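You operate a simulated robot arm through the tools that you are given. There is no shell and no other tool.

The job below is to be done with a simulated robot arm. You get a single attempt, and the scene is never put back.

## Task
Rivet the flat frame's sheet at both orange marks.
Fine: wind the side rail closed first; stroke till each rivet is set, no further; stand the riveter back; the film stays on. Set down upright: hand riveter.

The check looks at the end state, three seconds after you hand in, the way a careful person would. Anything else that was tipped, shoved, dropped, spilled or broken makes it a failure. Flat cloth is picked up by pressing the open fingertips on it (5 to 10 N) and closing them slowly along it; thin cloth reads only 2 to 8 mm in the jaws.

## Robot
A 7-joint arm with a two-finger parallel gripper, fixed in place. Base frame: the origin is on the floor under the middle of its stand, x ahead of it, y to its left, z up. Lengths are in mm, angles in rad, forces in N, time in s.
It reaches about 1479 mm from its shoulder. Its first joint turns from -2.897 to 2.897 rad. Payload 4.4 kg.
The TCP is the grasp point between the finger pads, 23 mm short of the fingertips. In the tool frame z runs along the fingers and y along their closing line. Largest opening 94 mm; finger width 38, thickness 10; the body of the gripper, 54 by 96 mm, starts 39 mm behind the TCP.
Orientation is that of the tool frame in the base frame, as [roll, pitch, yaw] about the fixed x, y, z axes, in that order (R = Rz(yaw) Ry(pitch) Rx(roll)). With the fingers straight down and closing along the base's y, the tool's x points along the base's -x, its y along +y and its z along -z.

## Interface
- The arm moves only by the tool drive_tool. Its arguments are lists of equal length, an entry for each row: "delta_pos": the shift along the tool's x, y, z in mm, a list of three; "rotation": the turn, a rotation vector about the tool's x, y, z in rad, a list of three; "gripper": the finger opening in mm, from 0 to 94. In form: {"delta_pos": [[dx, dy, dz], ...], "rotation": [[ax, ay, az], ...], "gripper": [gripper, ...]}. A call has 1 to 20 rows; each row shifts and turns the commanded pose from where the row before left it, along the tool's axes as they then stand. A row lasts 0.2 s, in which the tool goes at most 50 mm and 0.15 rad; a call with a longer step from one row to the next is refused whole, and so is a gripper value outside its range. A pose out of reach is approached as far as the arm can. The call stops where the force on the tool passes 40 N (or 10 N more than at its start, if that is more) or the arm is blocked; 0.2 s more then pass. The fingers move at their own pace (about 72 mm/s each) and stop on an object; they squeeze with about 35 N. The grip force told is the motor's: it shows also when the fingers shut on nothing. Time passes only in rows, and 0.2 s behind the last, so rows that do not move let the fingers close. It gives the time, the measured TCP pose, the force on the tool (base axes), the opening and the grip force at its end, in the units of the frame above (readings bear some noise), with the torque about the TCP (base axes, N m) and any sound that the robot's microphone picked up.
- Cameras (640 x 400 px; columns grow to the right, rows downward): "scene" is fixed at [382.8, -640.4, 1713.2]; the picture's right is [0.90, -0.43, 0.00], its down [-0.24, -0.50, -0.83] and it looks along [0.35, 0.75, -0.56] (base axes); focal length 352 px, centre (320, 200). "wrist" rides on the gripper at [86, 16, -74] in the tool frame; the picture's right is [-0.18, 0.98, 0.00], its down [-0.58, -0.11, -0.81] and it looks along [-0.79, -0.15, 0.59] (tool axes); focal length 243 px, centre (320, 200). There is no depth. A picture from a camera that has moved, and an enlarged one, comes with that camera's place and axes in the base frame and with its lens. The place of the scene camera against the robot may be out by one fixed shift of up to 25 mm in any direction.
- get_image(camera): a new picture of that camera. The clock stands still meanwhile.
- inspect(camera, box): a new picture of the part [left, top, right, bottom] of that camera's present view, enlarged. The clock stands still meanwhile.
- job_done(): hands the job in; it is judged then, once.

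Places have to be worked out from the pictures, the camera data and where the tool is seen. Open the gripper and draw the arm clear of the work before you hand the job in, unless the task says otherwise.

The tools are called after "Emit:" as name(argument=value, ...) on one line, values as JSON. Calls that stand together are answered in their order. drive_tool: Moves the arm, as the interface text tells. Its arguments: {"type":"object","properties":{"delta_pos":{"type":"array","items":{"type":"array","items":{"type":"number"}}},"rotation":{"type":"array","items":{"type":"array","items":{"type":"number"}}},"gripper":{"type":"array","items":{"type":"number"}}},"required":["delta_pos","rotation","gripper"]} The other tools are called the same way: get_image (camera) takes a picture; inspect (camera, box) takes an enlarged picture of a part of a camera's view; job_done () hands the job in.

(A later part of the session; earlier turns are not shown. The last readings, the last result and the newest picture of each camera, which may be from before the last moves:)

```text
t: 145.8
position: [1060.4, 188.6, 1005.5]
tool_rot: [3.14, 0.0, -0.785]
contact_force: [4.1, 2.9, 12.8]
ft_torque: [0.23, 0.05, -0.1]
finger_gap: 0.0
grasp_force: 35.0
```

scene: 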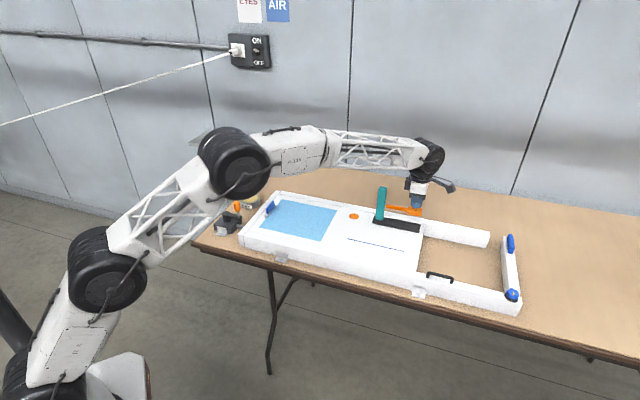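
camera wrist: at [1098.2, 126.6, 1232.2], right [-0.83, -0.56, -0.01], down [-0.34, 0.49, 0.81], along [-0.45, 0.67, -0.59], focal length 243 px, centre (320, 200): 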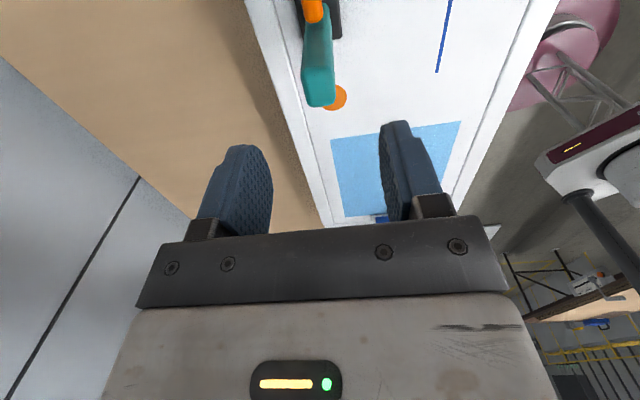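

Three strokes without any effect there either. I lift the fingers, regrip the post and next try the middle of the sole over mark 1.

Emit:
drive_tool(delta_pos=[[0, 0, -25], [0, 0, -40], [0, 0, -40], [0, 0, -47], [-29.5, 0, 0], [-29.5, 0, 0], [-29.5, 0, 0], [-29.5, 0, 0], [0, 0, 0]], rotation=[[0, 0, 0], [0, 0, 0], [0, 0, 0], [0, 0, 0], [0, 0, 0], [0, 0, 0], [0, 0, 0], [0, 0, 0], [0, 0, 0]], gripper=[0, 0, 0, 20, 50, 60, 60, 60, 60])

Emit:
inspect(camera="wrist", box=[250, 0, 410, 130])

```text
t: 147.8
position: [977.8, 273.0, 1157.6]
tool_rot: [3.141, 0.0, -0.785]
contact_force: [0.0, -1.0, -0.1]
ft_torque: [-0.03, -0.03, 0.0]
finger_gap: 59.8
grasp_force: 0.0
```

```text
3.08 times, centred on (330, 65) of wrist
camera zoom: at [1028.2, 201.0, 1231.0], right [-0.83, -0.56, 0.0], down [-0.33, 0.49, 0.81], along [-0.46, 0.66, -0.59], focal length 746 px, centre (289, 615)
```

zoom: 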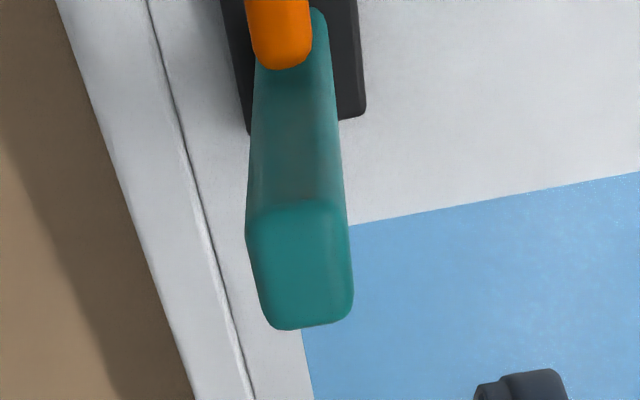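

The post is at (975.6,273). I trim, grip, lift 60 mm, and look at mark 1 before shifting.

Emit:
drive_tool(delta_pos=[[-1.6, 1.6, 30], [0, 0, 30], [0, 0, 30], [0, 0, 23], [0, 0, 0], [0, 0, 0], [0, 0, 0], [0, 0, 0], [0, 0, 0], [0, 0, -10], [0, 0, -25], [0, 0, -25], [0, 0, 0]], rotation=[[0, 0, 0], [0, 0, 0], [0, 0, 0], [0, 0, 0], [0, 0, 0], [0, 0, 0], [0, 0, 0], [0, 0, 0], [0, 0, 0], [0, 0, 0], [0, 0, 0], [0, 0, 0], [0, 0, 0]], gripper=[60, 60, 60, 60, 60, 40, 25, 15, 15, 15, 15, 15, 15])

Emit:
inspect(camera="scene", box=[320, 170, 430, 250])

```text
t: 150.6
position: [975.9, 272.9, 1104.3]
tool_rot: [3.139, 0.0, -0.785]
contact_force: [-0.4, -0.4, -6.6]
ft_torque: [0.2, 0.16, 0.0]
finger_gap: 22.6
grasp_force: 34.8
```

```text
5.00 times, centred on (375, 210) of scene
camera zoom: at [382.8, -640.4, 1713.2], right [0.9, -0.43, 0.0], down [-0.24, -0.5, -0.83], along [0.35, 0.75, -0.56], focal length 1759 px, centre (45, 150)
```

zoom: 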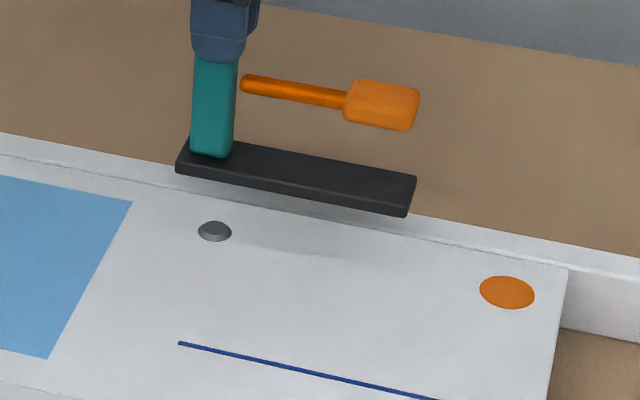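

A grey rivet head now sits where mark 1 was, so the nose is under the post. I zoom to judge how far it is set.

Emit:
inspect(camera="scene", box=[345, 207, 365, 225])

Emit:
inspect(camera="scene", box=[352, 212, 360, 219])

Emit:
inspect(camera="scene", box=[395, 215, 425, 240])

Emit:
inspect(camera="scene", box=[360, 215, 400, 240])

```text
16.00 times, centred on (355, 216) of scene
camera zoom: at [382.8, -640.4, 1713.2], right [0.9, -0.43, 0.0], down [-0.24, -0.5, -0.83], along [0.35, 0.75, -0.56], focal length 5630 px, centre (-240, -56)
```

zoom: 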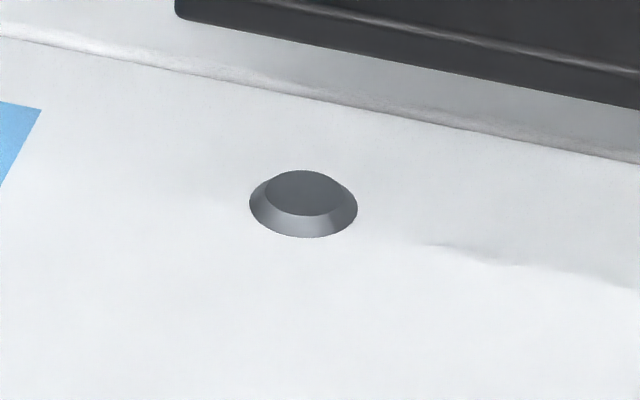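

```text
16.00 times, centred on (356, 216) of scene
camera zoom: at [382.8, -640.4, 1713.2], right [0.9, -0.43, 0.0], down [-0.24, -0.5, -0.83], along [0.35, 0.75, -0.56], focal length 5630 px, centre (-256, -48)
```

zoom: 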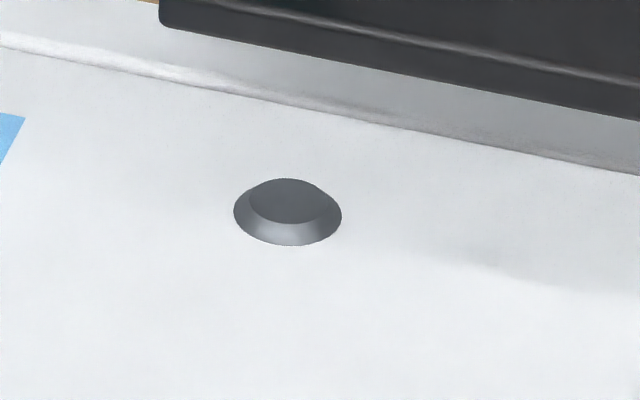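

```text
16.00 times, centred on (410, 228) of scene
camera zoom: at [382.8, -640.4, 1713.2], right [0.9, -0.43, 0.0], down [-0.24, -0.5, -0.83], along [0.35, 0.75, -0.56], focal length 5630 px, centre (-1120, -240)
```

zoom: 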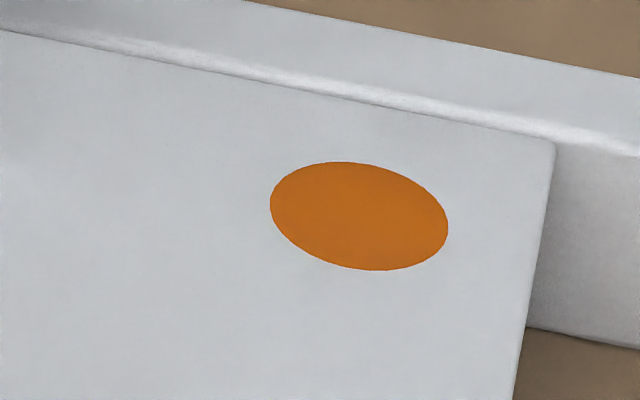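

```text
16.00 times, centred on (380, 228) of scene
camera zoom: at [382.8, -640.4, 1713.2], right [0.9, -0.43, 0.0], down [-0.24, -0.5, -0.83], along [0.35, 0.75, -0.56], focal length 5630 px, centre (-640, -240)
```

zoom: 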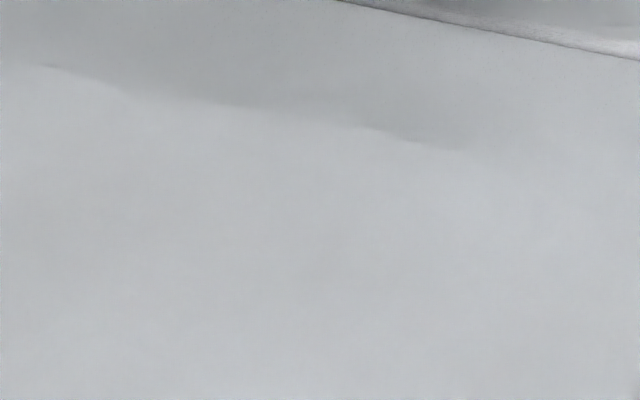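

The rivet at mark 1 is seated as a neat tapered head and nothing was left elsewhere on the sheet. For mark 2 the post must stand on the mark, so I turn the tool by −90° (lever towards the front, sole fully on the sheet) while lifted, then carry it over.

Emit:
drive_tool(delta_pos=[[0, 0, -25], [0, 0, 0], [0, 0, 0], [0, 0, 0], [0, 0, 0], [0, 0, 0], [0, 0, 0], [0, 0, 0], [0, 0, 0], [0, 0, 0], [0, 0, 0], [0, 0, 0], [0, 0, 0]], rotation=[[0, 0, 0], [0, 0, 0.1428], [0, 0, 0.1428], [0, 0, 0.1428], [0, 0, 0.1428], [0, 0, 0.1428], [0, 0, 0.1428], [0, 0, 0.1428], [0, 0, 0.1428], [0, 0, 0.1428], [0, 0, 0.1428], [0, 0, 0.1428], [0, 0, 0]], gripper=[15, 15, 15, 15, 15, 15, 15, 15, 15, 15, 15, 15, 15])

Emit:
drive_tool(delta_pos=[[0.1, -31.3, 0], [0.1, -31.3, 0], [0.1, -31.3, 0], [0.1, -31.3, 0], [0.1, -31.3, 0], [0.1, -31.3, 0], [0, -31.1, 0], [0, 0, 0], [0, 0, 30], [0, 0, 25], [0, 0, 0]], rotation=[[0, 0, 0], [0, 0, 0], [0, 0, 0], [0, 0, 0], [0, 0, 0], [0, 0, 0], [0, 0, 0], [0, 0, 0], [0, 0, 0], [0, 0, 0], [0, 0, 0]], gripper=[15, 15, 15, 15, 15, 15, 15, 15, 15, 15, 15])

Emit:
get_image(camera="scene")

Emit:
inspect(camera="scene", box=[350, 160, 460, 270])

Emit:
get_image(camera="wrist")

```text
t: 153.4
position: [973.1, 272.2, 1129.0]
tool_rot: [-3.14, -0.003, -2.357]
contact_force: [-0.5, 0.4, -7.2]
ft_torque: [0.13, -0.16, 0.01]
finger_gap: 22.9
grasp_force: 35.2
```

```text
t: 155.8
position: [1129.9, 114.9, 1072.3]
tool_rot: [-3.141, -0.005, -2.355]
contact_force: [-0.1, -0.1, -7.3]
ft_torque: [0.2, -0.17, -0.03]
finger_gap: 22.8
grasp_force: 35.2
```

```text
taken
```

scene: 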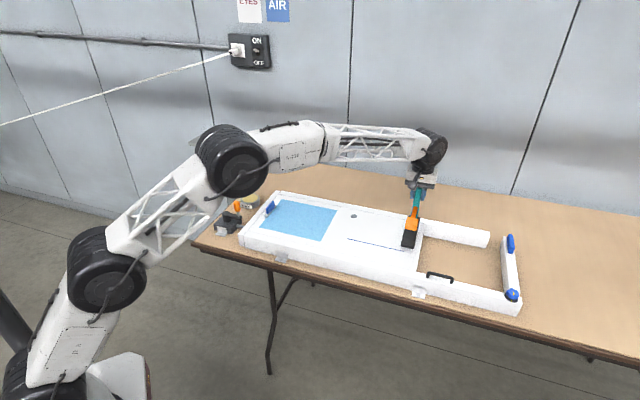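

```text
3.64 times, centred on (405, 215) of scene
camera zoom: at [382.8, -640.4, 1713.2], right [0.9, -0.43, 0.0], down [-0.24, -0.5, -0.83], along [0.35, 0.75, -0.56], focal length 1280 px, centre (11, 146)
```

zoom: 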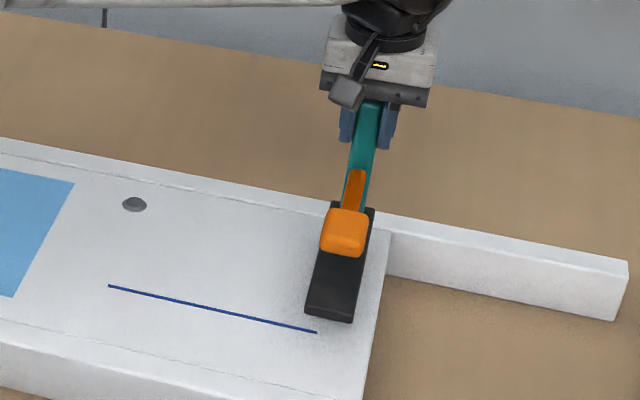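

```text
taken
camera wrist: at [1057.9, 65.9, 1147.7], right [-0.56, 0.83, 0.0], down [0.49, 0.34, 0.8], along [0.66, 0.45, -0.59], focal length 243 px, centre (320, 200)
```

wrist: 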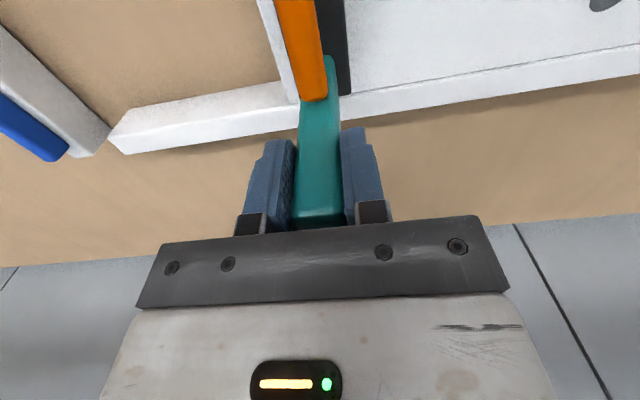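

The tool is oriented with its lever to the front and the post close to mark 2; I trim 2–3 mm towards (1130,118) and lower gently until contact.

Emit:
drive_tool(delta_pos=[[-2, 2, 10], [0, 0, 10], [0, 0, 4], [0, 0, 0]], rotation=[[0, -0.004, 0], [0, 0, 0], [0, 0, 0], [0, 0, 0]], gripper=[15, 15, 15, 15])

Emit:
inspect(camera="scene", box=[380, 190, 440, 260])

```text
t: 156.8
position: [1127.3, 118.8, 1050.1]
tool_rot: [3.141, 0.001, -2.355]
contact_force: [1.0, 0.0, -7.4]
ft_torque: [0.18, -0.16, -0.02]
finger_gap: 23.0
grasp_force: 34.3
```

```text
5.71 times, centred on (410, 225) of scene
camera zoom: at [382.8, -640.4, 1713.2], right [0.9, -0.43, 0.0], down [-0.24, -0.5, -0.83], along [0.35, 0.75, -0.56], focal length 2011 px, centre (-194, 57)
```

zoom: 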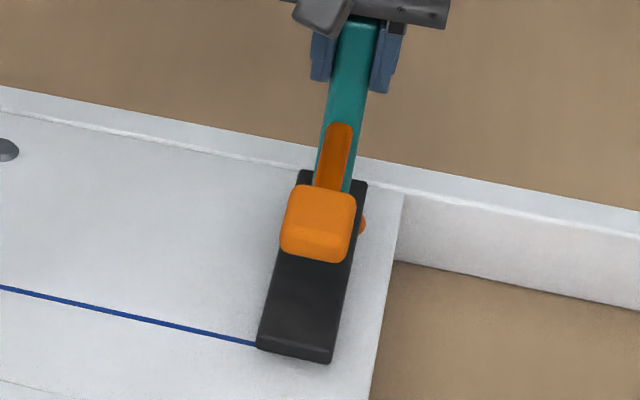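

The scene view suggests the sole should go about 3–4 mm further along +u and 2 mm in +v. I trim that and lower in 1–2 mm steps to contact.

Emit:
drive_tool(delta_pos=[[-2, -3.5, 0], [0, 0, 2], [0, 0, 2], [0, 0, 1], [0, 0, 0]], rotation=[[0, 0, 0], [0, 0, 0], [0, 0, 0], [0, 0, 0], [0, 0, 0]], gripper=[15, 15, 15, 15, 15])

Emit:
inspect(camera="scene", box=[380, 190, 440, 260])

```text
t: 158.0
position: [1132.1, 118.6, 1045.7]
tool_rot: [3.141, 0.003, -2.355]
contact_force: [0.2, 0.1, -7.5]
ft_torque: [0.19, -0.19, 0.01]
finger_gap: 22.8
grasp_force: 35.5
```

```text
5.71 times, centred on (410, 225) of scene
camera zoom: at [382.8, -640.4, 1713.2], right [0.9, -0.43, 0.0], down [-0.24, -0.5, -0.83], along [0.35, 0.75, -0.56], focal length 2011 px, centre (-194, 57)
```

zoom: 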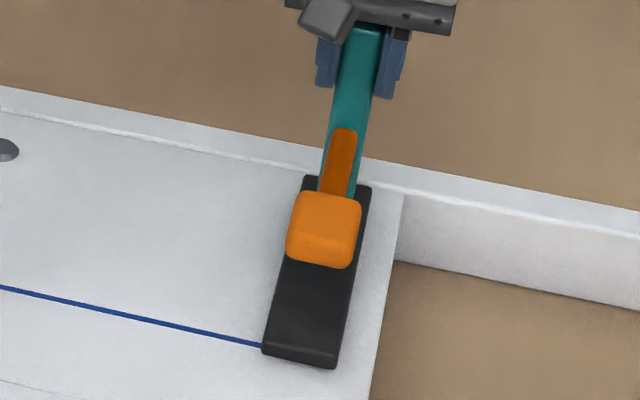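

The mark is now fully covered and the sole lies within the sheet. I lower to contact and release.

Emit:
drive_tool(delta_pos=[[0, 0, 1], [0, 0, 0.7], [0, 0, 0.5], [0, 0, 0]], rotation=[[0, 0, 0], [0, 0, 0], [0, 0, 0], [0, 0, 0]], gripper=[15, 15, 15, 15])

```text
t: 159.0
position: [1132.3, 118.3, 1043.8]
tool_rot: [-3.141, 0.001, -2.357]
contact_force: [-0.3, 0.1, -7.4]
ft_torque: [0.21, -0.21, 0.03]
finger_gap: 22.9
grasp_force: 34.7
```

Still hanging; I lower a bit further.

Emit:
drive_tool(delta_pos=[[0, 0, 0.7], [0, 0, 0.7], [0, 0, 0]], rotation=[[0, 0, 0], [0, 0, 0], [0, 0, 0]], gripper=[15, 15, 15])

```text
t: 159.8
position: [1133.3, 118.3, 1044.1]
tool_rot: [3.141, 0.003, -2.356]
contact_force: [1.4, 1.9, -2.6]
ft_torque: [-0.08, 0.25, -0.14]
finger_gap: 22.7
grasp_force: 34.6
```

Contact has begun (load down to 2.6 N). I release, rise and bring the closed fingers over the block.

Emit:
drive_tool(delta_pos=[[0, 0, 0], [0, 0, 0], [0, 0, 0], [0, 0, -30], [0, 0, -40], [0, 0, -40], [30, 0, 0], [30, 0, 0], [30, 0, 0], [27, 0, 0], [0, 0, 0]], rotation=[[0, 0, 0], [0, 0, 0], [0, 0, 0], [0, 0, 0], [0, 0, 0], [0, 0, 0], [0, 0, 0], [0, 0, 0], [0, 0, 0], [0, 0, 0], [0, 0, 0]], gripper=[24, 35, 60, 60, 60, 60, 60, 40, 20, 0, 0])

Emit:
inspect(camera="scene", box=[370, 160, 450, 260])

Emit:
inspect(camera="wrist", box=[230, 0, 410, 160])

```text
t: 162.2
position: [1050.8, 32.0, 1146.7]
tool_rot: [-3.141, 0.003, -2.357]
contact_force: [-0.3, -0.5, 0.2]
ft_torque: [-0.02, -0.01, -0.01]
finger_gap: 0.0
grasp_force: 35.4
```

```text
4.00 times, centred on (410, 210) of scene
camera zoom: at [382.8, -640.4, 1713.2], right [0.9, -0.43, 0.0], down [-0.24, -0.5, -0.83], along [0.35, 0.75, -0.56], focal length 1408 px, centre (-40, 160)
```

zoom: 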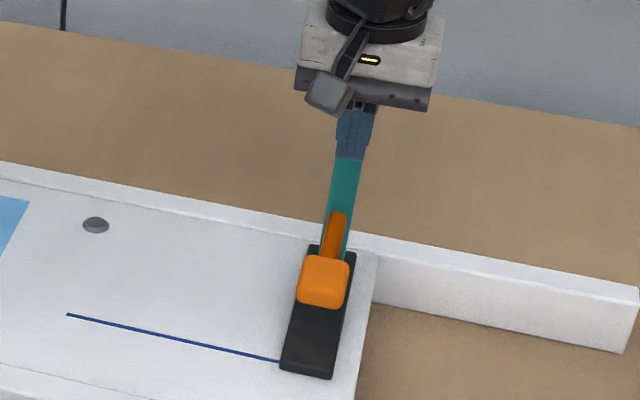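

```text
2.50 times, centred on (320, 80) of wrist
camera zoom: at [979.2, -17.6, 1221.3], right [-0.56, 0.83, 0.0], down [0.49, 0.33, 0.81], along [0.67, 0.46, -0.59], focal length 606 px, centre (320, 500)
```

zoom: 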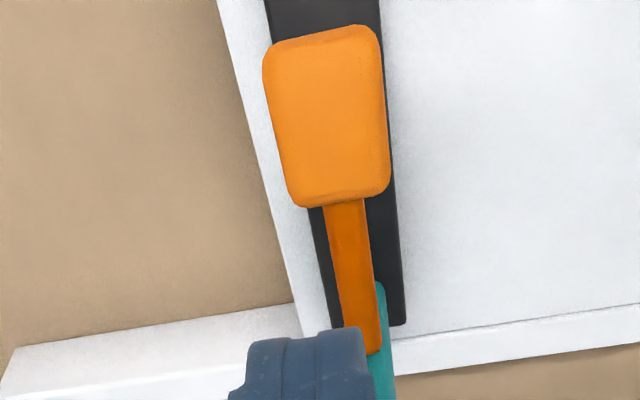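

The block centre is at (1047.8,34.1), which puts the post at about (1132.7,119), within 3 mm of mark 2. I trim 3 mm and make exactly one full stroke.

Emit:
drive_tool(delta_pos=[[0.5, 3, 30], [0, 0, 30], [0, 0, 30], [0, 0, 16], [0, 0, 0]], rotation=[[0, 0, 0], [0, 0, 0], [0, 0, 0], [0, 0, 0], [0, 0, 0]], gripper=[0, 0, 0, 0, 0])

Emit:
drive_tool(delta_pos=[[0, 0, 8], [0, 0, 8], [0, 0, 8], [0, 0, 5], [0, 0, 3], [0, 0, 0]], rotation=[[0, 0, 0], [0, 0, 0], [0, 0, 0], [0, 0, 0], [0, 0, 0], [0, 0, 0]], gripper=[0, 0, 0, 0, 0, 0])

```text
t: 163.4
position: [1047.5, 36.7, 1043.2]
tool_rot: [3.141, 0.001, -2.357]
contact_force: [0.4, 0.2, 0.1]
ft_torque: [-0.01, 0.01, -0.02]
finger_gap: 0.0
grasp_force: 35.5
```

```text
t: 164.8
position: [1047.3, 36.9, 1011.4]
tool_rot: [-3.14, 0.002, -2.356]
contact_force: [0.8, 0.9, 4.1]
ft_torque: [0.03, -0.07, 0.0]
finger_gap: 0.0
grasp_force: 34.7
```

Lever nearly down; I finish the stroke gently to the stop.

Emit:
drive_tool(delta_pos=[[0, 0, 2], [0, 0, 1.5], [0, 0, 1], [0, 0, 1], [0, 0, 0.5], [0, 0, 0]], rotation=[[0, 0, 0], [0, 0, 0], [0, 0, 0], [0, 0, 0], [0, 0, 0], [0, 0, 0]], gripper=[0, 0, 0, 0, 0, 0])

Emit:
inspect(camera="scene", box=[370, 160, 450, 260])

```text
t: 166.2
position: [1045.8, 38.1, 1007.1]
tool_rot: [3.141, 0.002, -2.356]
contact_force: [-2.4, -1.1, 3.7]
ft_torque: [0.03, -0.01, -0.01]
finger_gap: 0.0
grasp_force: 35.4
```

```text
4.00 times, centred on (410, 210) of scene
camera zoom: at [382.8, -640.4, 1713.2], right [0.9, -0.43, 0.0], down [-0.24, -0.5, -0.83], along [0.35, 0.75, -0.56], focal length 1408 px, centre (-40, 160)
```

zoom: 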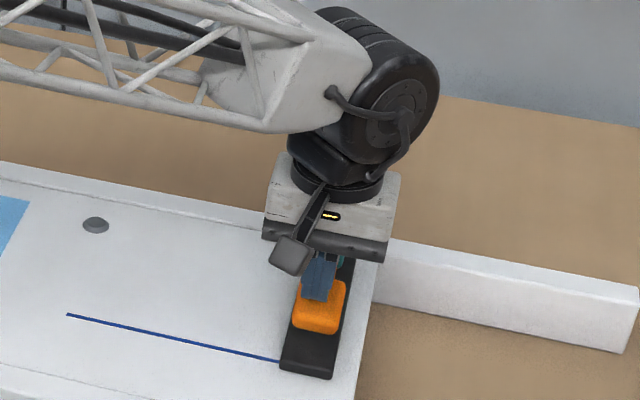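

Just before the stop; one more millimetre to complete the stroke.

Emit:
drive_tool(delta_pos=[[0, 0, 0.8], [0, 0, 0.7], [0, 0, 0]], rotation=[[0, 0, 0], [0, 0, 0], [0, 0, 0]], gripper=[0, 0, 0])

Emit:
drive_tool(delta_pos=[[0, 0, -12], [0, 0, -14], [0, 0, -40], [0, 0, -40], [0, 0, -44], [-29.5, -0.7, 0], [-29.5, -0.7, 0], [-29.5, -0.7, 0], [-29.5, -0.9, 0], [0, 0, 0]], rotation=[[0, 0, 0], [0, 0, 0], [0, 0, 0], [0, 0, 0], [0, 0, 0], [0, 0, 0], [0, 0, 0], [0, 0, 0], [0, 0, 0], [0, 0, 0]], gripper=[0, 0, 0, 0, 20, 50, 60, 60, 60, 60])

Emit:
inspect(camera="wrist", box=[250, 0, 410, 130])

```text
t: 167.0
position: [1046.6, 38.2, 1006.7]
tool_rot: [-3.141, 0.003, -2.356]
contact_force: [-5.5, -1.7, 11.9]
ft_torque: [0.12, -0.03, 0.06]
finger_gap: 0.0
grasp_force: 35.6
```

```text
t: 169.2
position: [1132.5, 119.7, 1153.8]
tool_rot: [3.141, 0.002, -2.356]
contact_force: [-0.2, 0.7, 0.2]
ft_torque: [0.02, 0.04, -0.01]
finger_gap: 60.1
grasp_force: 0.1
```

```text
3.08 times, centred on (330, 65) of wrist
camera zoom: at [1060.6, 69.5, 1229.1], right [-0.56, 0.83, 0.0], down [0.49, 0.33, 0.81], along [0.67, 0.46, -0.59], focal length 746 px, centre (289, 615)
```

zoom: 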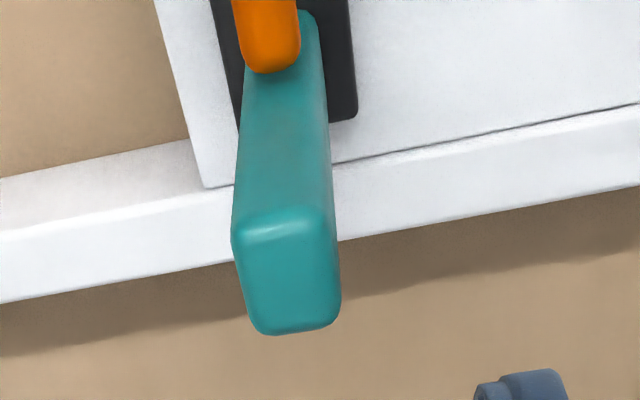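

One stroke is done. I grip the post (top at about (1135,120)) and lift it to look at mark 2.

Emit:
drive_tool(delta_pos=[[-1.5, -1.2, 30], [0, 0, 30], [0, 0, 30], [0, 0, 20], [0, 0, 0], [0, 0, 0], [0, 0, 0], [0, 0, 0], [0, 0, 0], [0, 0, -10], [0, 0, -25], [0, 0, -25], [0, 0, -20], [0, 0, 0]], rotation=[[0, 0, 0], [0, 0, 0], [0, 0, 0], [0, 0, 0], [0, 0, 0], [0, 0, 0], [0, 0, 0], [0, 0, 0], [0, 0, 0], [0, 0, 0], [0, 0, 0], [0, 0, 0], [0, 0, 0], [0, 0, 0]], gripper=[60, 60, 60, 60, 60, 40, 25, 15, 15, 15, 15, 15, 15, 15])

Emit:
inspect(camera="scene", box=[370, 160, 450, 260])

```text
t: 172.2
position: [1136.1, 116.9, 1129.2]
tool_rot: [3.141, 0.002, -2.356]
contact_force: [0.8, 0.3, -7.3]
ft_torque: [0.17, -0.17, 0.0]
finger_gap: 22.7
grasp_force: 34.9
```

```text
4.00 times, centred on (410, 210) of scene
camera zoom: at [382.8, -640.4, 1713.2], right [0.9, -0.43, 0.0], down [-0.24, -0.5, -0.83], along [0.35, 0.75, -0.56], focal length 1408 px, centre (-40, 160)
```

zoom: 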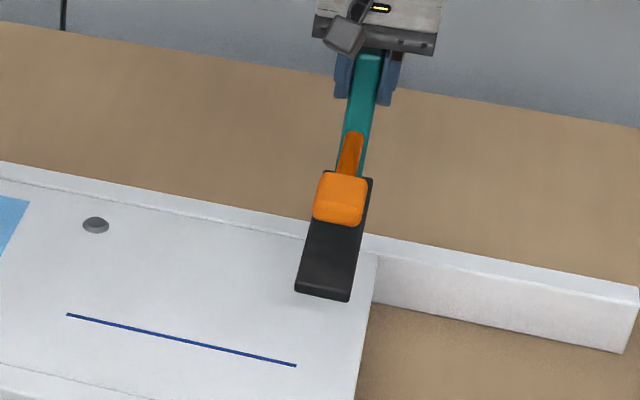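

The sole still hides the mark from the camera; I raise another 100 mm.

Emit:
drive_tool(delta_pos=[[0, 0, -35], [0, 0, -35], [0, 0, -35], [0, 0, 0]], rotation=[[0, 0, 0], [0, 0, 0], [0, 0, 0], [0, 0, 0]], gripper=[15, 15, 15, 15])

Emit:
inspect(camera="scene", box=[340, 190, 440, 250])

Emit:
inspect(camera="scene", box=[400, 218, 424, 240])

Emit:
inspect(camera="scene", box=[344, 206, 368, 228])

```text
t: 173.2
position: [1133.5, 117.5, 1230.8]
tool_rot: [3.14, 0.002, -2.355]
contact_force: [0.2, 0.0, -7.5]
ft_torque: [0.17, -0.14, 0.04]
finger_gap: 23.0
grasp_force: 34.6
```

```text
6.40 times, centred on (390, 220) of scene
camera zoom: at [382.8, -640.4, 1713.2], right [0.9, -0.43, 0.0], down [-0.24, -0.5, -0.83], along [0.35, 0.75, -0.56], focal length 2252 px, centre (-128, 72)
```

zoom: 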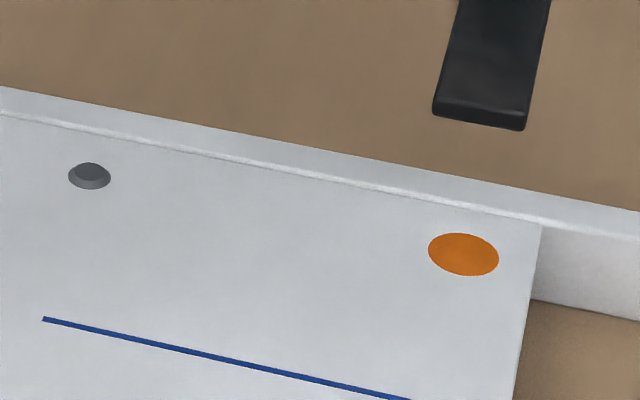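

```text
16.00 times, centred on (412, 229) of scene
camera zoom: at [382.8, -640.4, 1713.2], right [0.9, -0.43, 0.0], down [-0.24, -0.5, -0.83], along [0.35, 0.75, -0.56], focal length 5630 px, centre (-1152, -264)
```

zoom: 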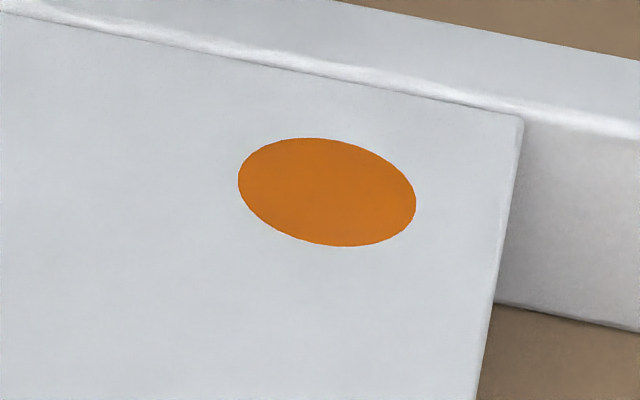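

```text
16.00 times, centred on (356, 217) of scene
camera zoom: at [382.8, -640.4, 1713.2], right [0.9, -0.43, 0.0], down [-0.24, -0.5, -0.83], along [0.35, 0.75, -0.56], focal length 5630 px, centre (-256, -72)
```

zoom: 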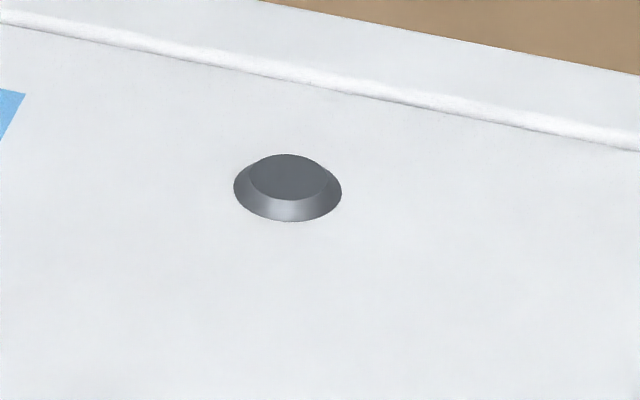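

After one stroke mark 2 is still orange, while mark 1 (three strokes) shows a seated head, so a rivet needs more than one stroke and the mark turns into a head when set. I set the tool back on mark 2 for one further stroke.

Emit:
drive_tool(delta_pos=[[1, 1, 0], [0, 0, 40], [0, 0, 40], [0, 0, 40], [0, 0, 35], [0, 0, 20], [0, 0, 5], [0, 0, 0]], rotation=[[0, 0, 0], [0, 0, 0], [0, 0, 0], [0, 0, 0], [0, 0, 0], [0, 0, 0], [0, 0, 0], [0, 0, 0]], gripper=[15, 15, 15, 15, 15, 15, 15, 15])

Emit:
inspect(camera="scene", box=[380, 190, 440, 260])

```text
t: 175.0
position: [1134.5, 119.4, 1050.7]
tool_rot: [3.141, 0.001, -2.355]
contact_force: [-0.2, -0.1, -8.9]
ft_torque: [0.18, -0.19, -0.04]
finger_gap: 22.9
grasp_force: 35.3
```

```text
5.71 times, centred on (410, 225) of scene
camera zoom: at [382.8, -640.4, 1713.2], right [0.9, -0.43, 0.0], down [-0.24, -0.5, -0.83], along [0.35, 0.75, -0.56], focal length 2011 px, centre (-194, 57)
```

zoom: 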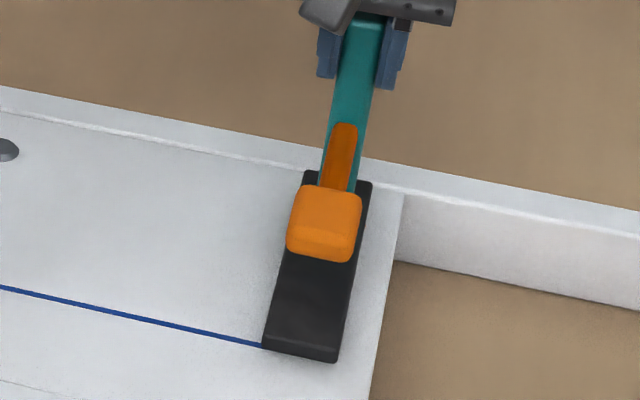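

About 6 mm above; lowering to contact, then release and go to the block.

Emit:
drive_tool(delta_pos=[[0, 0, 2.5], [0, 0, 2], [0, 0, 1], [0, 0, 0.7], [0, 0, 0]], rotation=[[0, 0, 0], [0, 0, 0], [0, 0, 0], [0, 0, 0], [0, 0, 0]], gripper=[15, 15, 15, 15, 15])

Emit:
drive_tool(delta_pos=[[0, 0, 0.6], [0, 0, 0]], rotation=[[0, 0, 0], [0, 0, 0]], gripper=[15, 15])

```text
t: 176.2
position: [1134.1, 119.7, 1046.4]
tool_rot: [-3.14, 0.0, -2.356]
contact_force: [2.7, -2.0, 0.2]
ft_torque: [-0.67, 0.34, 0.48]
finger_gap: 22.9
grasp_force: 34.9
```

```text
t: 176.8
position: [1133.3, 118.1, 1045.0]
tool_rot: [-3.137, 0.003, -2.356]
contact_force: [7.7, 1.9, 12.2]
ft_torque: [-0.79, 0.71, 0.36]
finger_gap: 22.8
grasp_force: 34.8
```

In contact (12 N). I release, rise and bring the closed fingers above the block as before.

Emit:
drive_tool(delta_pos=[[0, 0, -0.5], [0, 0, 0], [0, 0, 0], [0, 0, -30], [0, 0, -40], [0, 0, -40], [30, 0.5, 0], [30, 0.5, 0], [30, 0.5, 0], [27, 0.5, 0], [0, 0, 0]], rotation=[[0, 0, 0], [0, 0, 0], [0, 0, 0], [0, 0, 0], [0, 0, 0], [0, 0, 0], [0, 0, 0], [0, 0, 0], [0, 0, 0], [0, 0, 0], [0, 0, 0]], gripper=[24, 35, 60, 60, 60, 60, 60, 40, 20, 0, 0])

Emit:
inspect(camera="scene", box=[370, 160, 450, 260])

Emit:
inspect(camera="wrist", box=[230, 0, 410, 160])

```text
t: 179.2
position: [1050.5, 40.0, 1155.5]
tool_rot: [3.141, 0.0, -2.356]
contact_force: [0.2, -0.5, 0.3]
ft_torque: [-0.02, 0.03, -0.01]
finger_gap: 0.2
grasp_force: 35.1
```

```text
4.00 times, centred on (410, 210) of scene
camera zoom: at [382.8, -640.4, 1713.2], right [0.9, -0.43, 0.0], down [-0.24, -0.5, -0.83], along [0.35, 0.75, -0.56], focal length 1408 px, centre (-40, 160)
```

zoom: 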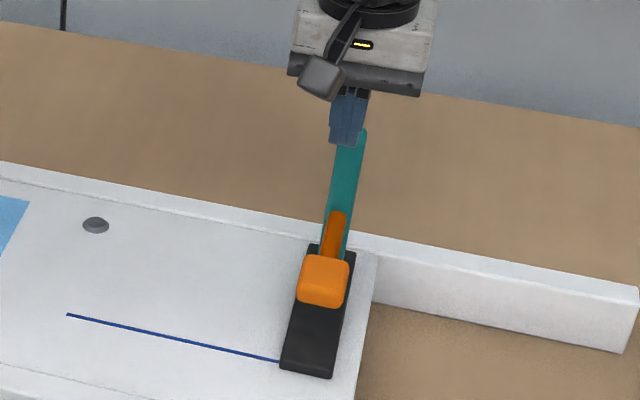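

```text
2.50 times, centred on (320, 80) of wrist
camera zoom: at [977.3, -9.8, 1229.9], right [-0.56, 0.83, 0.0], down [0.49, 0.33, 0.81], along [0.67, 0.46, -0.59], focal length 606 px, centre (320, 500)
```

zoom: 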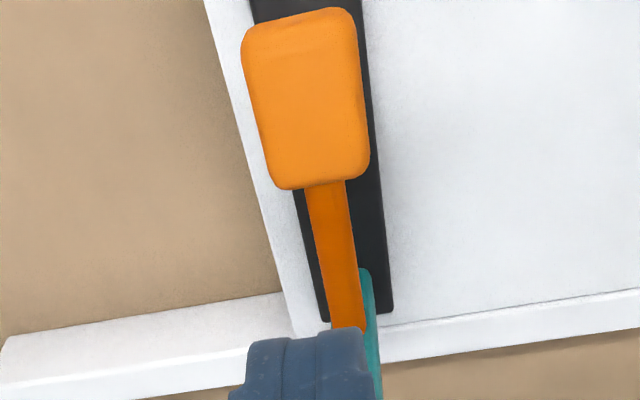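

Block centre at (1048.3,34.8). I trim by (4,−2.7) mm, descend and make one full stroke.

Emit:
drive_tool(delta_pos=[[4, -2.7, 30], [0, 0, 30], [0, 0, 30], [0, 0, 22], [0, 0, 0]], rotation=[[0, 0, 0], [0, 0, 0], [0, 0, 0], [0, 0, 0], [0, 0, 0]], gripper=[0, 0, 0, 0, 0])

Emit:
drive_tool(delta_pos=[[0, 0, 8], [0, 0, 8], [0, 0, 8], [0, 0, 6], [0, 0, 3], [0, 0, 2], [0, 0, 1], [0, 0, 0]], rotation=[[0, 0, 0], [0, 0, 0], [0, 0, 0], [0, 0, 0], [0, 0, 0], [0, 0, 0], [0, 0, 0], [0, 0, 0]], gripper=[0, 0, 0, 0, 0, 0, 0, 0])

```text
t: 180.4
position: [1046.0, 32.9, 1041.8]
tool_rot: [-3.14, 0.0, -2.358]
contact_force: [0.8, -1.1, -0.2]
ft_torque: [0.01, 0.01, -0.02]
finger_gap: 0.0
grasp_force: 35.2
```

```text
t: 182.2
position: [1048.8, 32.2, 1008.3]
tool_rot: [3.141, 0.002, -2.357]
contact_force: [-0.4, -2.6, 4.6]
ft_torque: [0.01, -0.03, -0.01]
finger_gap: 0.0
grasp_force: 34.3
```

I complete the stroke to the stop.

Emit:
drive_tool(delta_pos=[[0, 0, 1], [0, 0, 1], [0, 0, 1], [0, 0, 0]], rotation=[[0, 0, 0], [0, 0, 0], [0, 0, 0], [0, 0, 0]], gripper=[0, 0, 0, 0])

```text
t: 183.2
position: [1051.2, 33.2, 1005.1]
tool_rot: [-3.14, 0.003, -2.355]
contact_force: [-8.5, 1.0, 18.0]
ft_torque: [0.28, -0.05, 0.12]
finger_gap: 0.0
grasp_force: 35.2
```

Stop reached (18 N). I rise, go back to the post and lift the tool to check the mark.

Emit:
drive_tool(delta_pos=[[0, 0, -12], [0, 0, -14], [0, 0, -40], [0, 0, -40], [0, 0, -44], [-30.5, 0.5, 0], [-30.5, 0.5, 0], [-30.5, 0.5, 0], [-30.5, 0.5, 0], [0, 0, 0]], rotation=[[0, 0, 0], [0, 0, 0], [0, 0, 0], [0, 0, 0], [0, 0, 0], [0, 0, 0], [0, 0, 0], [0, 0, 0], [0, 0, 0], [0, 0, 0]], gripper=[0, 0, 0, 0, 20, 50, 60, 60, 60, 60])

Emit:
inspect(camera="wrist", box=[250, 0, 410, 130])

```text
t: 185.4
position: [1134.3, 118.4, 1153.9]
tool_rot: [3.141, 0.003, -2.358]
contact_force: [0.0, 0.0, 0.1]
ft_torque: [0.01, 0.05, 0.03]
finger_gap: 60.0
grasp_force: 0.1
```

```text
3.08 times, centred on (330, 65) of wrist
camera zoom: at [1060.7, 69.3, 1229.4], right [-0.56, 0.83, 0.0], down [0.49, 0.33, 0.81], along [0.67, 0.46, -0.59], focal length 746 px, centre (289, 615)
```

zoom: 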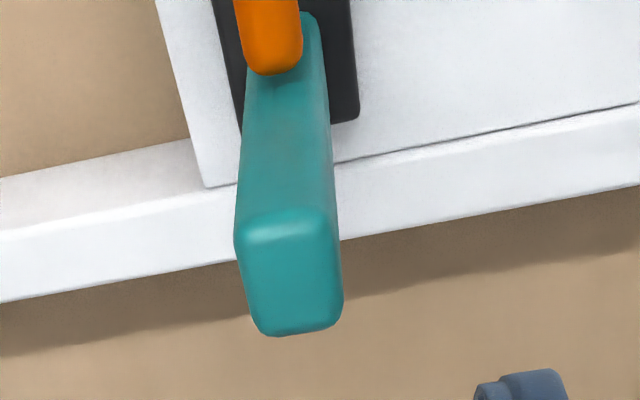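

Post top is where expected. I grip and lift it high enough to see mark 2.

Emit:
drive_tool(delta_pos=[[-1.5, -1, 30], [0, 0, 30], [0, 0, 30], [0, 0, 20], [0, 0, 0], [0, 0, 0], [0, 0, 0], [0, 0, 0], [0, 0, 0], [0, 0, -10], [0, 0, -40], [0, 0, -45], [0, 0, -45], [0, 0, -45], [0, 0, 0]], rotation=[[0, 0, 0], [0, 0, 0], [0, 0, 0], [0, 0, 0], [0, 0, 0], [0, 0, 0], [0, 0, 0], [0, 0, 0], [0, 0, 0], [0, 0, 0], [0, 0, 0], [0, 0, 0], [0, 0, 0], [0, 0, 0], [0, 0, 0]], gripper=[60, 60, 60, 60, 60, 40, 25, 15, 15, 15, 15, 15, 15, 15, 15])

Emit:
inspect(camera="scene", box=[340, 190, 440, 250])

Emit:
inspect(camera="scene", box=[400, 218, 424, 240])

```text
t: 188.6
position: [1135.1, 121.4, 1228.2]
tool_rot: [3.141, 0.002, -2.356]
contact_force: [0.1, 1.3, -6.4]
ft_torque: [0.17, -0.16, -0.02]
finger_gap: 22.9
grasp_force: 34.8
```

```text
6.40 times, centred on (390, 220) of scene
camera zoom: at [382.8, -640.4, 1713.2], right [0.9, -0.43, 0.0], down [-0.24, -0.5, -0.83], along [0.35, 0.75, -0.56], focal length 2252 px, centre (-128, 72)
```

zoom: 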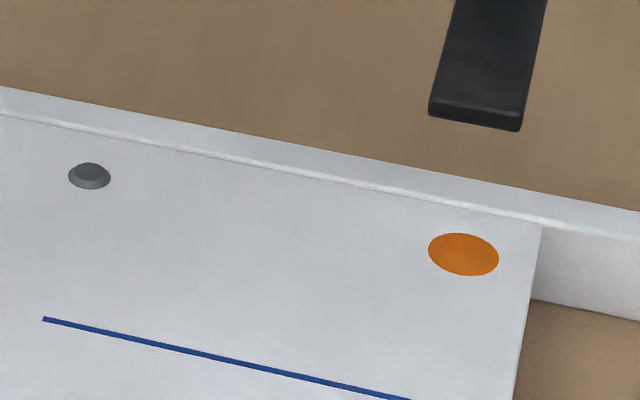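

```text
16.00 times, centred on (412, 229) of scene
camera zoom: at [382.8, -640.4, 1713.2], right [0.9, -0.43, 0.0], down [-0.24, -0.5, -0.83], along [0.35, 0.75, -0.56], focal length 5630 px, centre (-1152, -264)
```

zoom: 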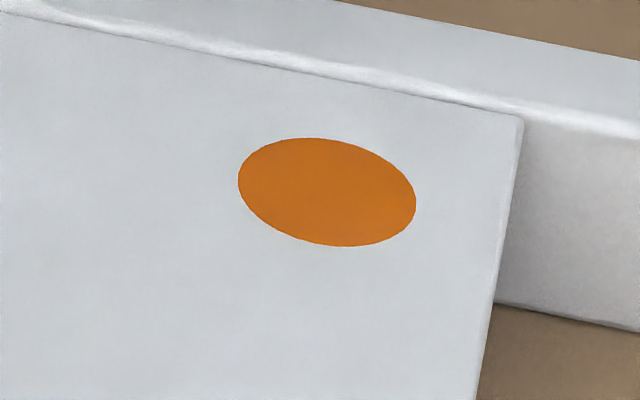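

Still orange after two single strokes with lifts in between; mark 1 took three, so I set it down again for the third.

Emit:
drive_tool(delta_pos=[[1, 1, 40], [0, 0, 40], [0, 0, 40], [0, 0, 35], [0, 0, 20], [0, 0, 3], [0, 0, 0]], rotation=[[0, 0, 0], [0, 0, 0], [0, 0, 0], [0, 0, 0], [0, 0, 0], [0, 0, 0], [0, 0, 0]], gripper=[15, 15, 15, 15, 15, 15, 15])

Emit:
drive_tool(delta_pos=[[0, 0, 2], [0, 0, 2], [0, 0, 1], [0, 0, 0.7], [0, 0, 0]], rotation=[[0, 0, 0], [0, 0, 0], [0, 0, 0], [0, 0, 0], [0, 0, 0]], gripper=[15, 15, 15, 15, 15])

Emit:
inspect(camera="scene", box=[380, 190, 440, 260])

```text
t: 190.2
position: [1133.7, 121.7, 1051.7]
tool_rot: [-3.141, 0.002, -2.356]
contact_force: [0.6, 0.0, -7.7]
ft_torque: [0.2, -0.15, 0.01]
finger_gap: 23.0
grasp_force: 35.2
```

```text
t: 191.4
position: [1135.1, 119.9, 1045.5]
tool_rot: [3.141, 0.001, -2.356]
contact_force: [-0.6, -0.2, -7.8]
ft_torque: [0.24, -0.21, -0.04]
finger_gap: 22.9
grasp_force: 34.7
```

```text
5.71 times, centred on (410, 225) of scene
camera zoom: at [382.8, -640.4, 1713.2], right [0.9, -0.43, 0.0], down [-0.24, -0.5, -0.83], along [0.35, 0.75, -0.56], focal length 2011 px, centre (-194, 57)
```

zoom: 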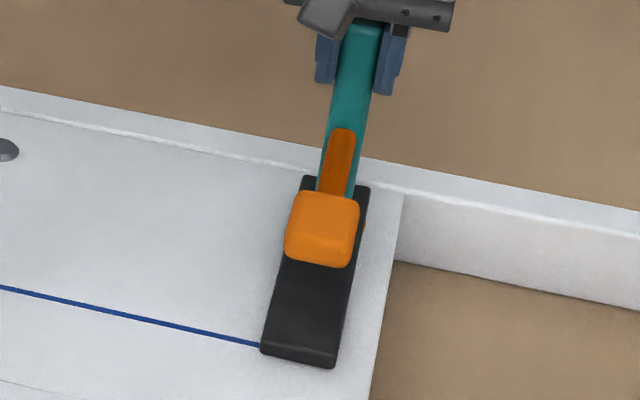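

A sliver of orange shows on the right edge, so I shift 2 mm along +u, then lower to contact.

Emit:
drive_tool(delta_pos=[[0, -2, 0], [0, 0, 0.7], [0, 0, 0.7], [0, 0, 0]], rotation=[[0, 0, 0], [0, 0, 0], [0, 0, 0], [0, 0, 0]], gripper=[15, 15, 15, 15])

Emit:
inspect(camera="scene", box=[380, 190, 440, 260])

```text
t: 192.4
position: [1135.2, 119.6, 1044.7]
tool_rot: [-3.141, 0.001, -2.356]
contact_force: [3.3, 3.7, 2.7]
ft_torque: [-0.33, 0.49, -0.08]
finger_gap: 23.1
grasp_force: 35.3
```

```text
5.71 times, centred on (410, 225) of scene
camera zoom: at [382.8, -640.4, 1713.2], right [0.9, -0.43, 0.0], down [-0.24, -0.5, -0.83], along [0.35, 0.75, -0.56], focal length 2011 px, centre (-194, 57)
```

zoom: 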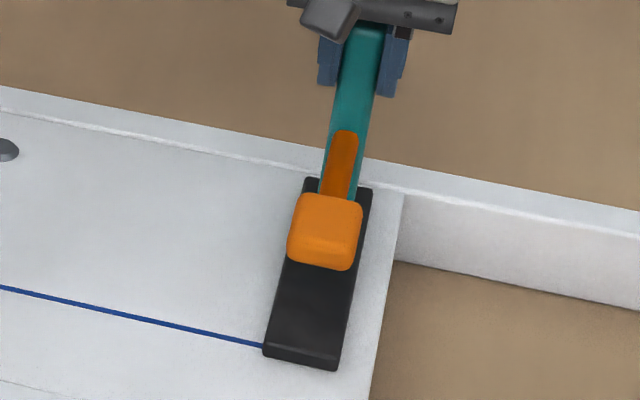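

The tool is down on the sheet with the mark fully covered. I release, rise and move over the block.

Emit:
drive_tool(delta_pos=[[0, 0, 0], [0, 0, 0], [0, 0, 0], [0, 0, -30], [0, 0, -40], [0, 0, -40], [30, 0, 0], [30, 0, 0], [30, 0, 0], [29.5, 0, 0], [0, 0, 0]], rotation=[[0, 0, 0], [0, 0, 0], [0, 0, 0], [0, 0, 0], [0, 0, 0], [0, 0, 0], [0, 0, 0], [0, 0, 0], [0, 0, 0], [0, 0, 0], [0, 0, 0]], gripper=[24, 35, 60, 60, 60, 60, 60, 40, 20, 0, 0])

Emit:
inspect(camera="wrist", box=[230, 0, 410, 160])

```text
t: 194.8
position: [1049.5, 36.9, 1152.8]
tool_rot: [-3.141, 0.001, -2.356]
contact_force: [-0.8, -0.6, 0.0]
ft_torque: [-0.01, 0.0, -0.01]
finger_gap: 0.0
grasp_force: 35.0
```

```text
2.50 times, centred on (320, 80) of wrist
camera zoom: at [977.4, -13.8, 1227.8], right [-0.56, 0.83, 0.0], down [0.49, 0.33, 0.81], along [0.67, 0.46, -0.59], focal length 606 px, centre (320, 500)
```

zoom: 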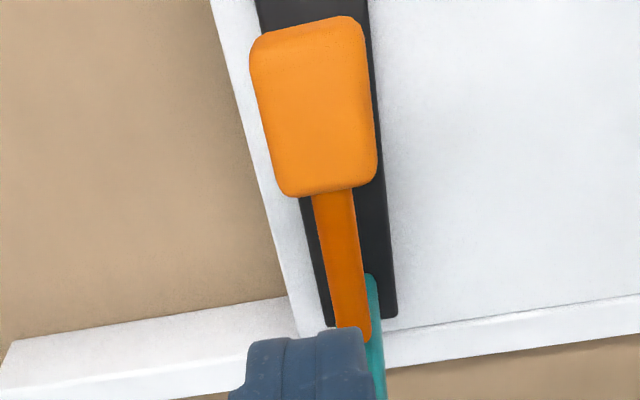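

Aligned within 3 mm. Third stroke on mark 2: down to the stop once.

Emit:
drive_tool(delta_pos=[[2, -0.5, 30], [0, 0, 30], [0, 0, 30], [0, 0, 20], [0, 0, 0]], rotation=[[0, 0, 0], [0, 0, 0], [0, 0, 0], [0, 0, 0], [0, 0, 0]], gripper=[0, 0, 0, 0, 0])

Emit:
drive_tool(delta_pos=[[0, 0, 8], [0, 0, 8], [0, 0, 8], [0, 0, 6], [0, 0, 3], [0, 0, 2], [0, 0, 1], [0, 0, 0]], rotation=[[0, 0, 0], [0, 0, 0], [0, 0, 0], [0, 0, 0], [0, 0, 0], [0, 0, 0], [0, 0, 0], [0, 0, 0]], gripper=[0, 0, 0, 0, 0, 0, 0, 0])

Emit:
drive_tool(delta_pos=[[0, 0, 1], [0, 0, 0.7], [0, 0, 0]], rotation=[[0, 0, 0], [0, 0, 0], [0, 0, 0]], gripper=[0, 0, 0])

```text
t: 196.0
position: [1048.9, 36.3, 1041.4]
tool_rot: [-3.141, 0.003, -2.355]
contact_force: [-1.1, 0.3, -0.3]
ft_torque: [0.01, 0.02, 0.02]
finger_gap: 0.0
grasp_force: 35.4
```

```text
t: 197.8
position: [1047.4, 33.2, 1008.8]
tool_rot: [3.141, 0.001, -2.356]
contact_force: [-1.5, 0.0, 5.7]
ft_torque: [0.05, -0.01, 0.03]
finger_gap: 0.0
grasp_force: 34.6
```

```text
t: 198.6
position: [1048.5, 32.2, 1005.0]
tool_rot: [3.141, 0.001, -2.357]
contact_force: [-2.2, -1.8, 5.4]
ft_torque: [0.03, -0.03, 0.02]
finger_gap: 0.2
grasp_force: 34.8
```

Still just short of the stop; one millimetre more.

Emit:
drive_tool(delta_pos=[[0, 0, 0.8], [0, 0, 0.7], [0, 0, 0]], rotation=[[0, 0, 0], [0, 0, 0], [0, 0, 0]], gripper=[0, 0, 0])

Emit:
drive_tool(delta_pos=[[0, 0, -12], [0, 0, -14], [0, 0, -40], [0, 0, -40], [0, 0, -44], [-30.3, 0.2, 0], [-30.3, 0.2, 0], [-30.3, 0.2, 0], [-30.3, 0.2, 0], [0, 0, 0]], rotation=[[0, 0, 0], [0, 0, 0], [0, 0, 0], [0, 0, 0], [0, 0, 0], [0, 0, 0], [0, 0, 0], [0, 0, 0], [0, 0, 0], [0, 0, 0]], gripper=[0, 0, 0, 0, 20, 50, 60, 60, 60, 60])

Emit:
inspect(camera="wrist", box=[250, 0, 410, 130])

```text
t: 199.4
position: [1049.2, 33.3, 1005.0]
tool_rot: [3.139, 0.002, -2.358]
contact_force: [-6.0, 0.5, 12.2]
ft_torque: [0.17, -0.01, 0.11]
finger_gap: 0.1
grasp_force: 35.1
```

```text
t: 201.6
position: [1133.5, 119.1, 1155.0]
tool_rot: [3.14, 0.003, -2.357]
contact_force: [-0.1, 1.0, -0.8]
ft_torque: [-0.02, 0.0, -0.02]
finger_gap: 60.1
grasp_force: 0.1
```

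```text
3.08 times, centred on (330, 65) of wrist
camera zoom: at [1062.6, 69.7, 1229.8], right [-0.56, 0.83, 0.0], down [0.49, 0.33, 0.81], along [0.67, 0.46, -0.59], focal length 746 px, centre (289, 615)
```

zoom: 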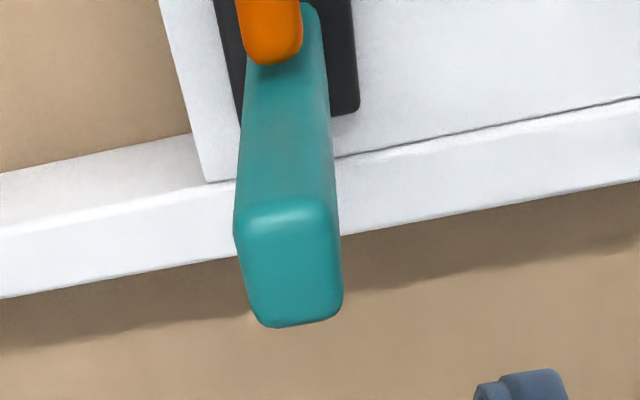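

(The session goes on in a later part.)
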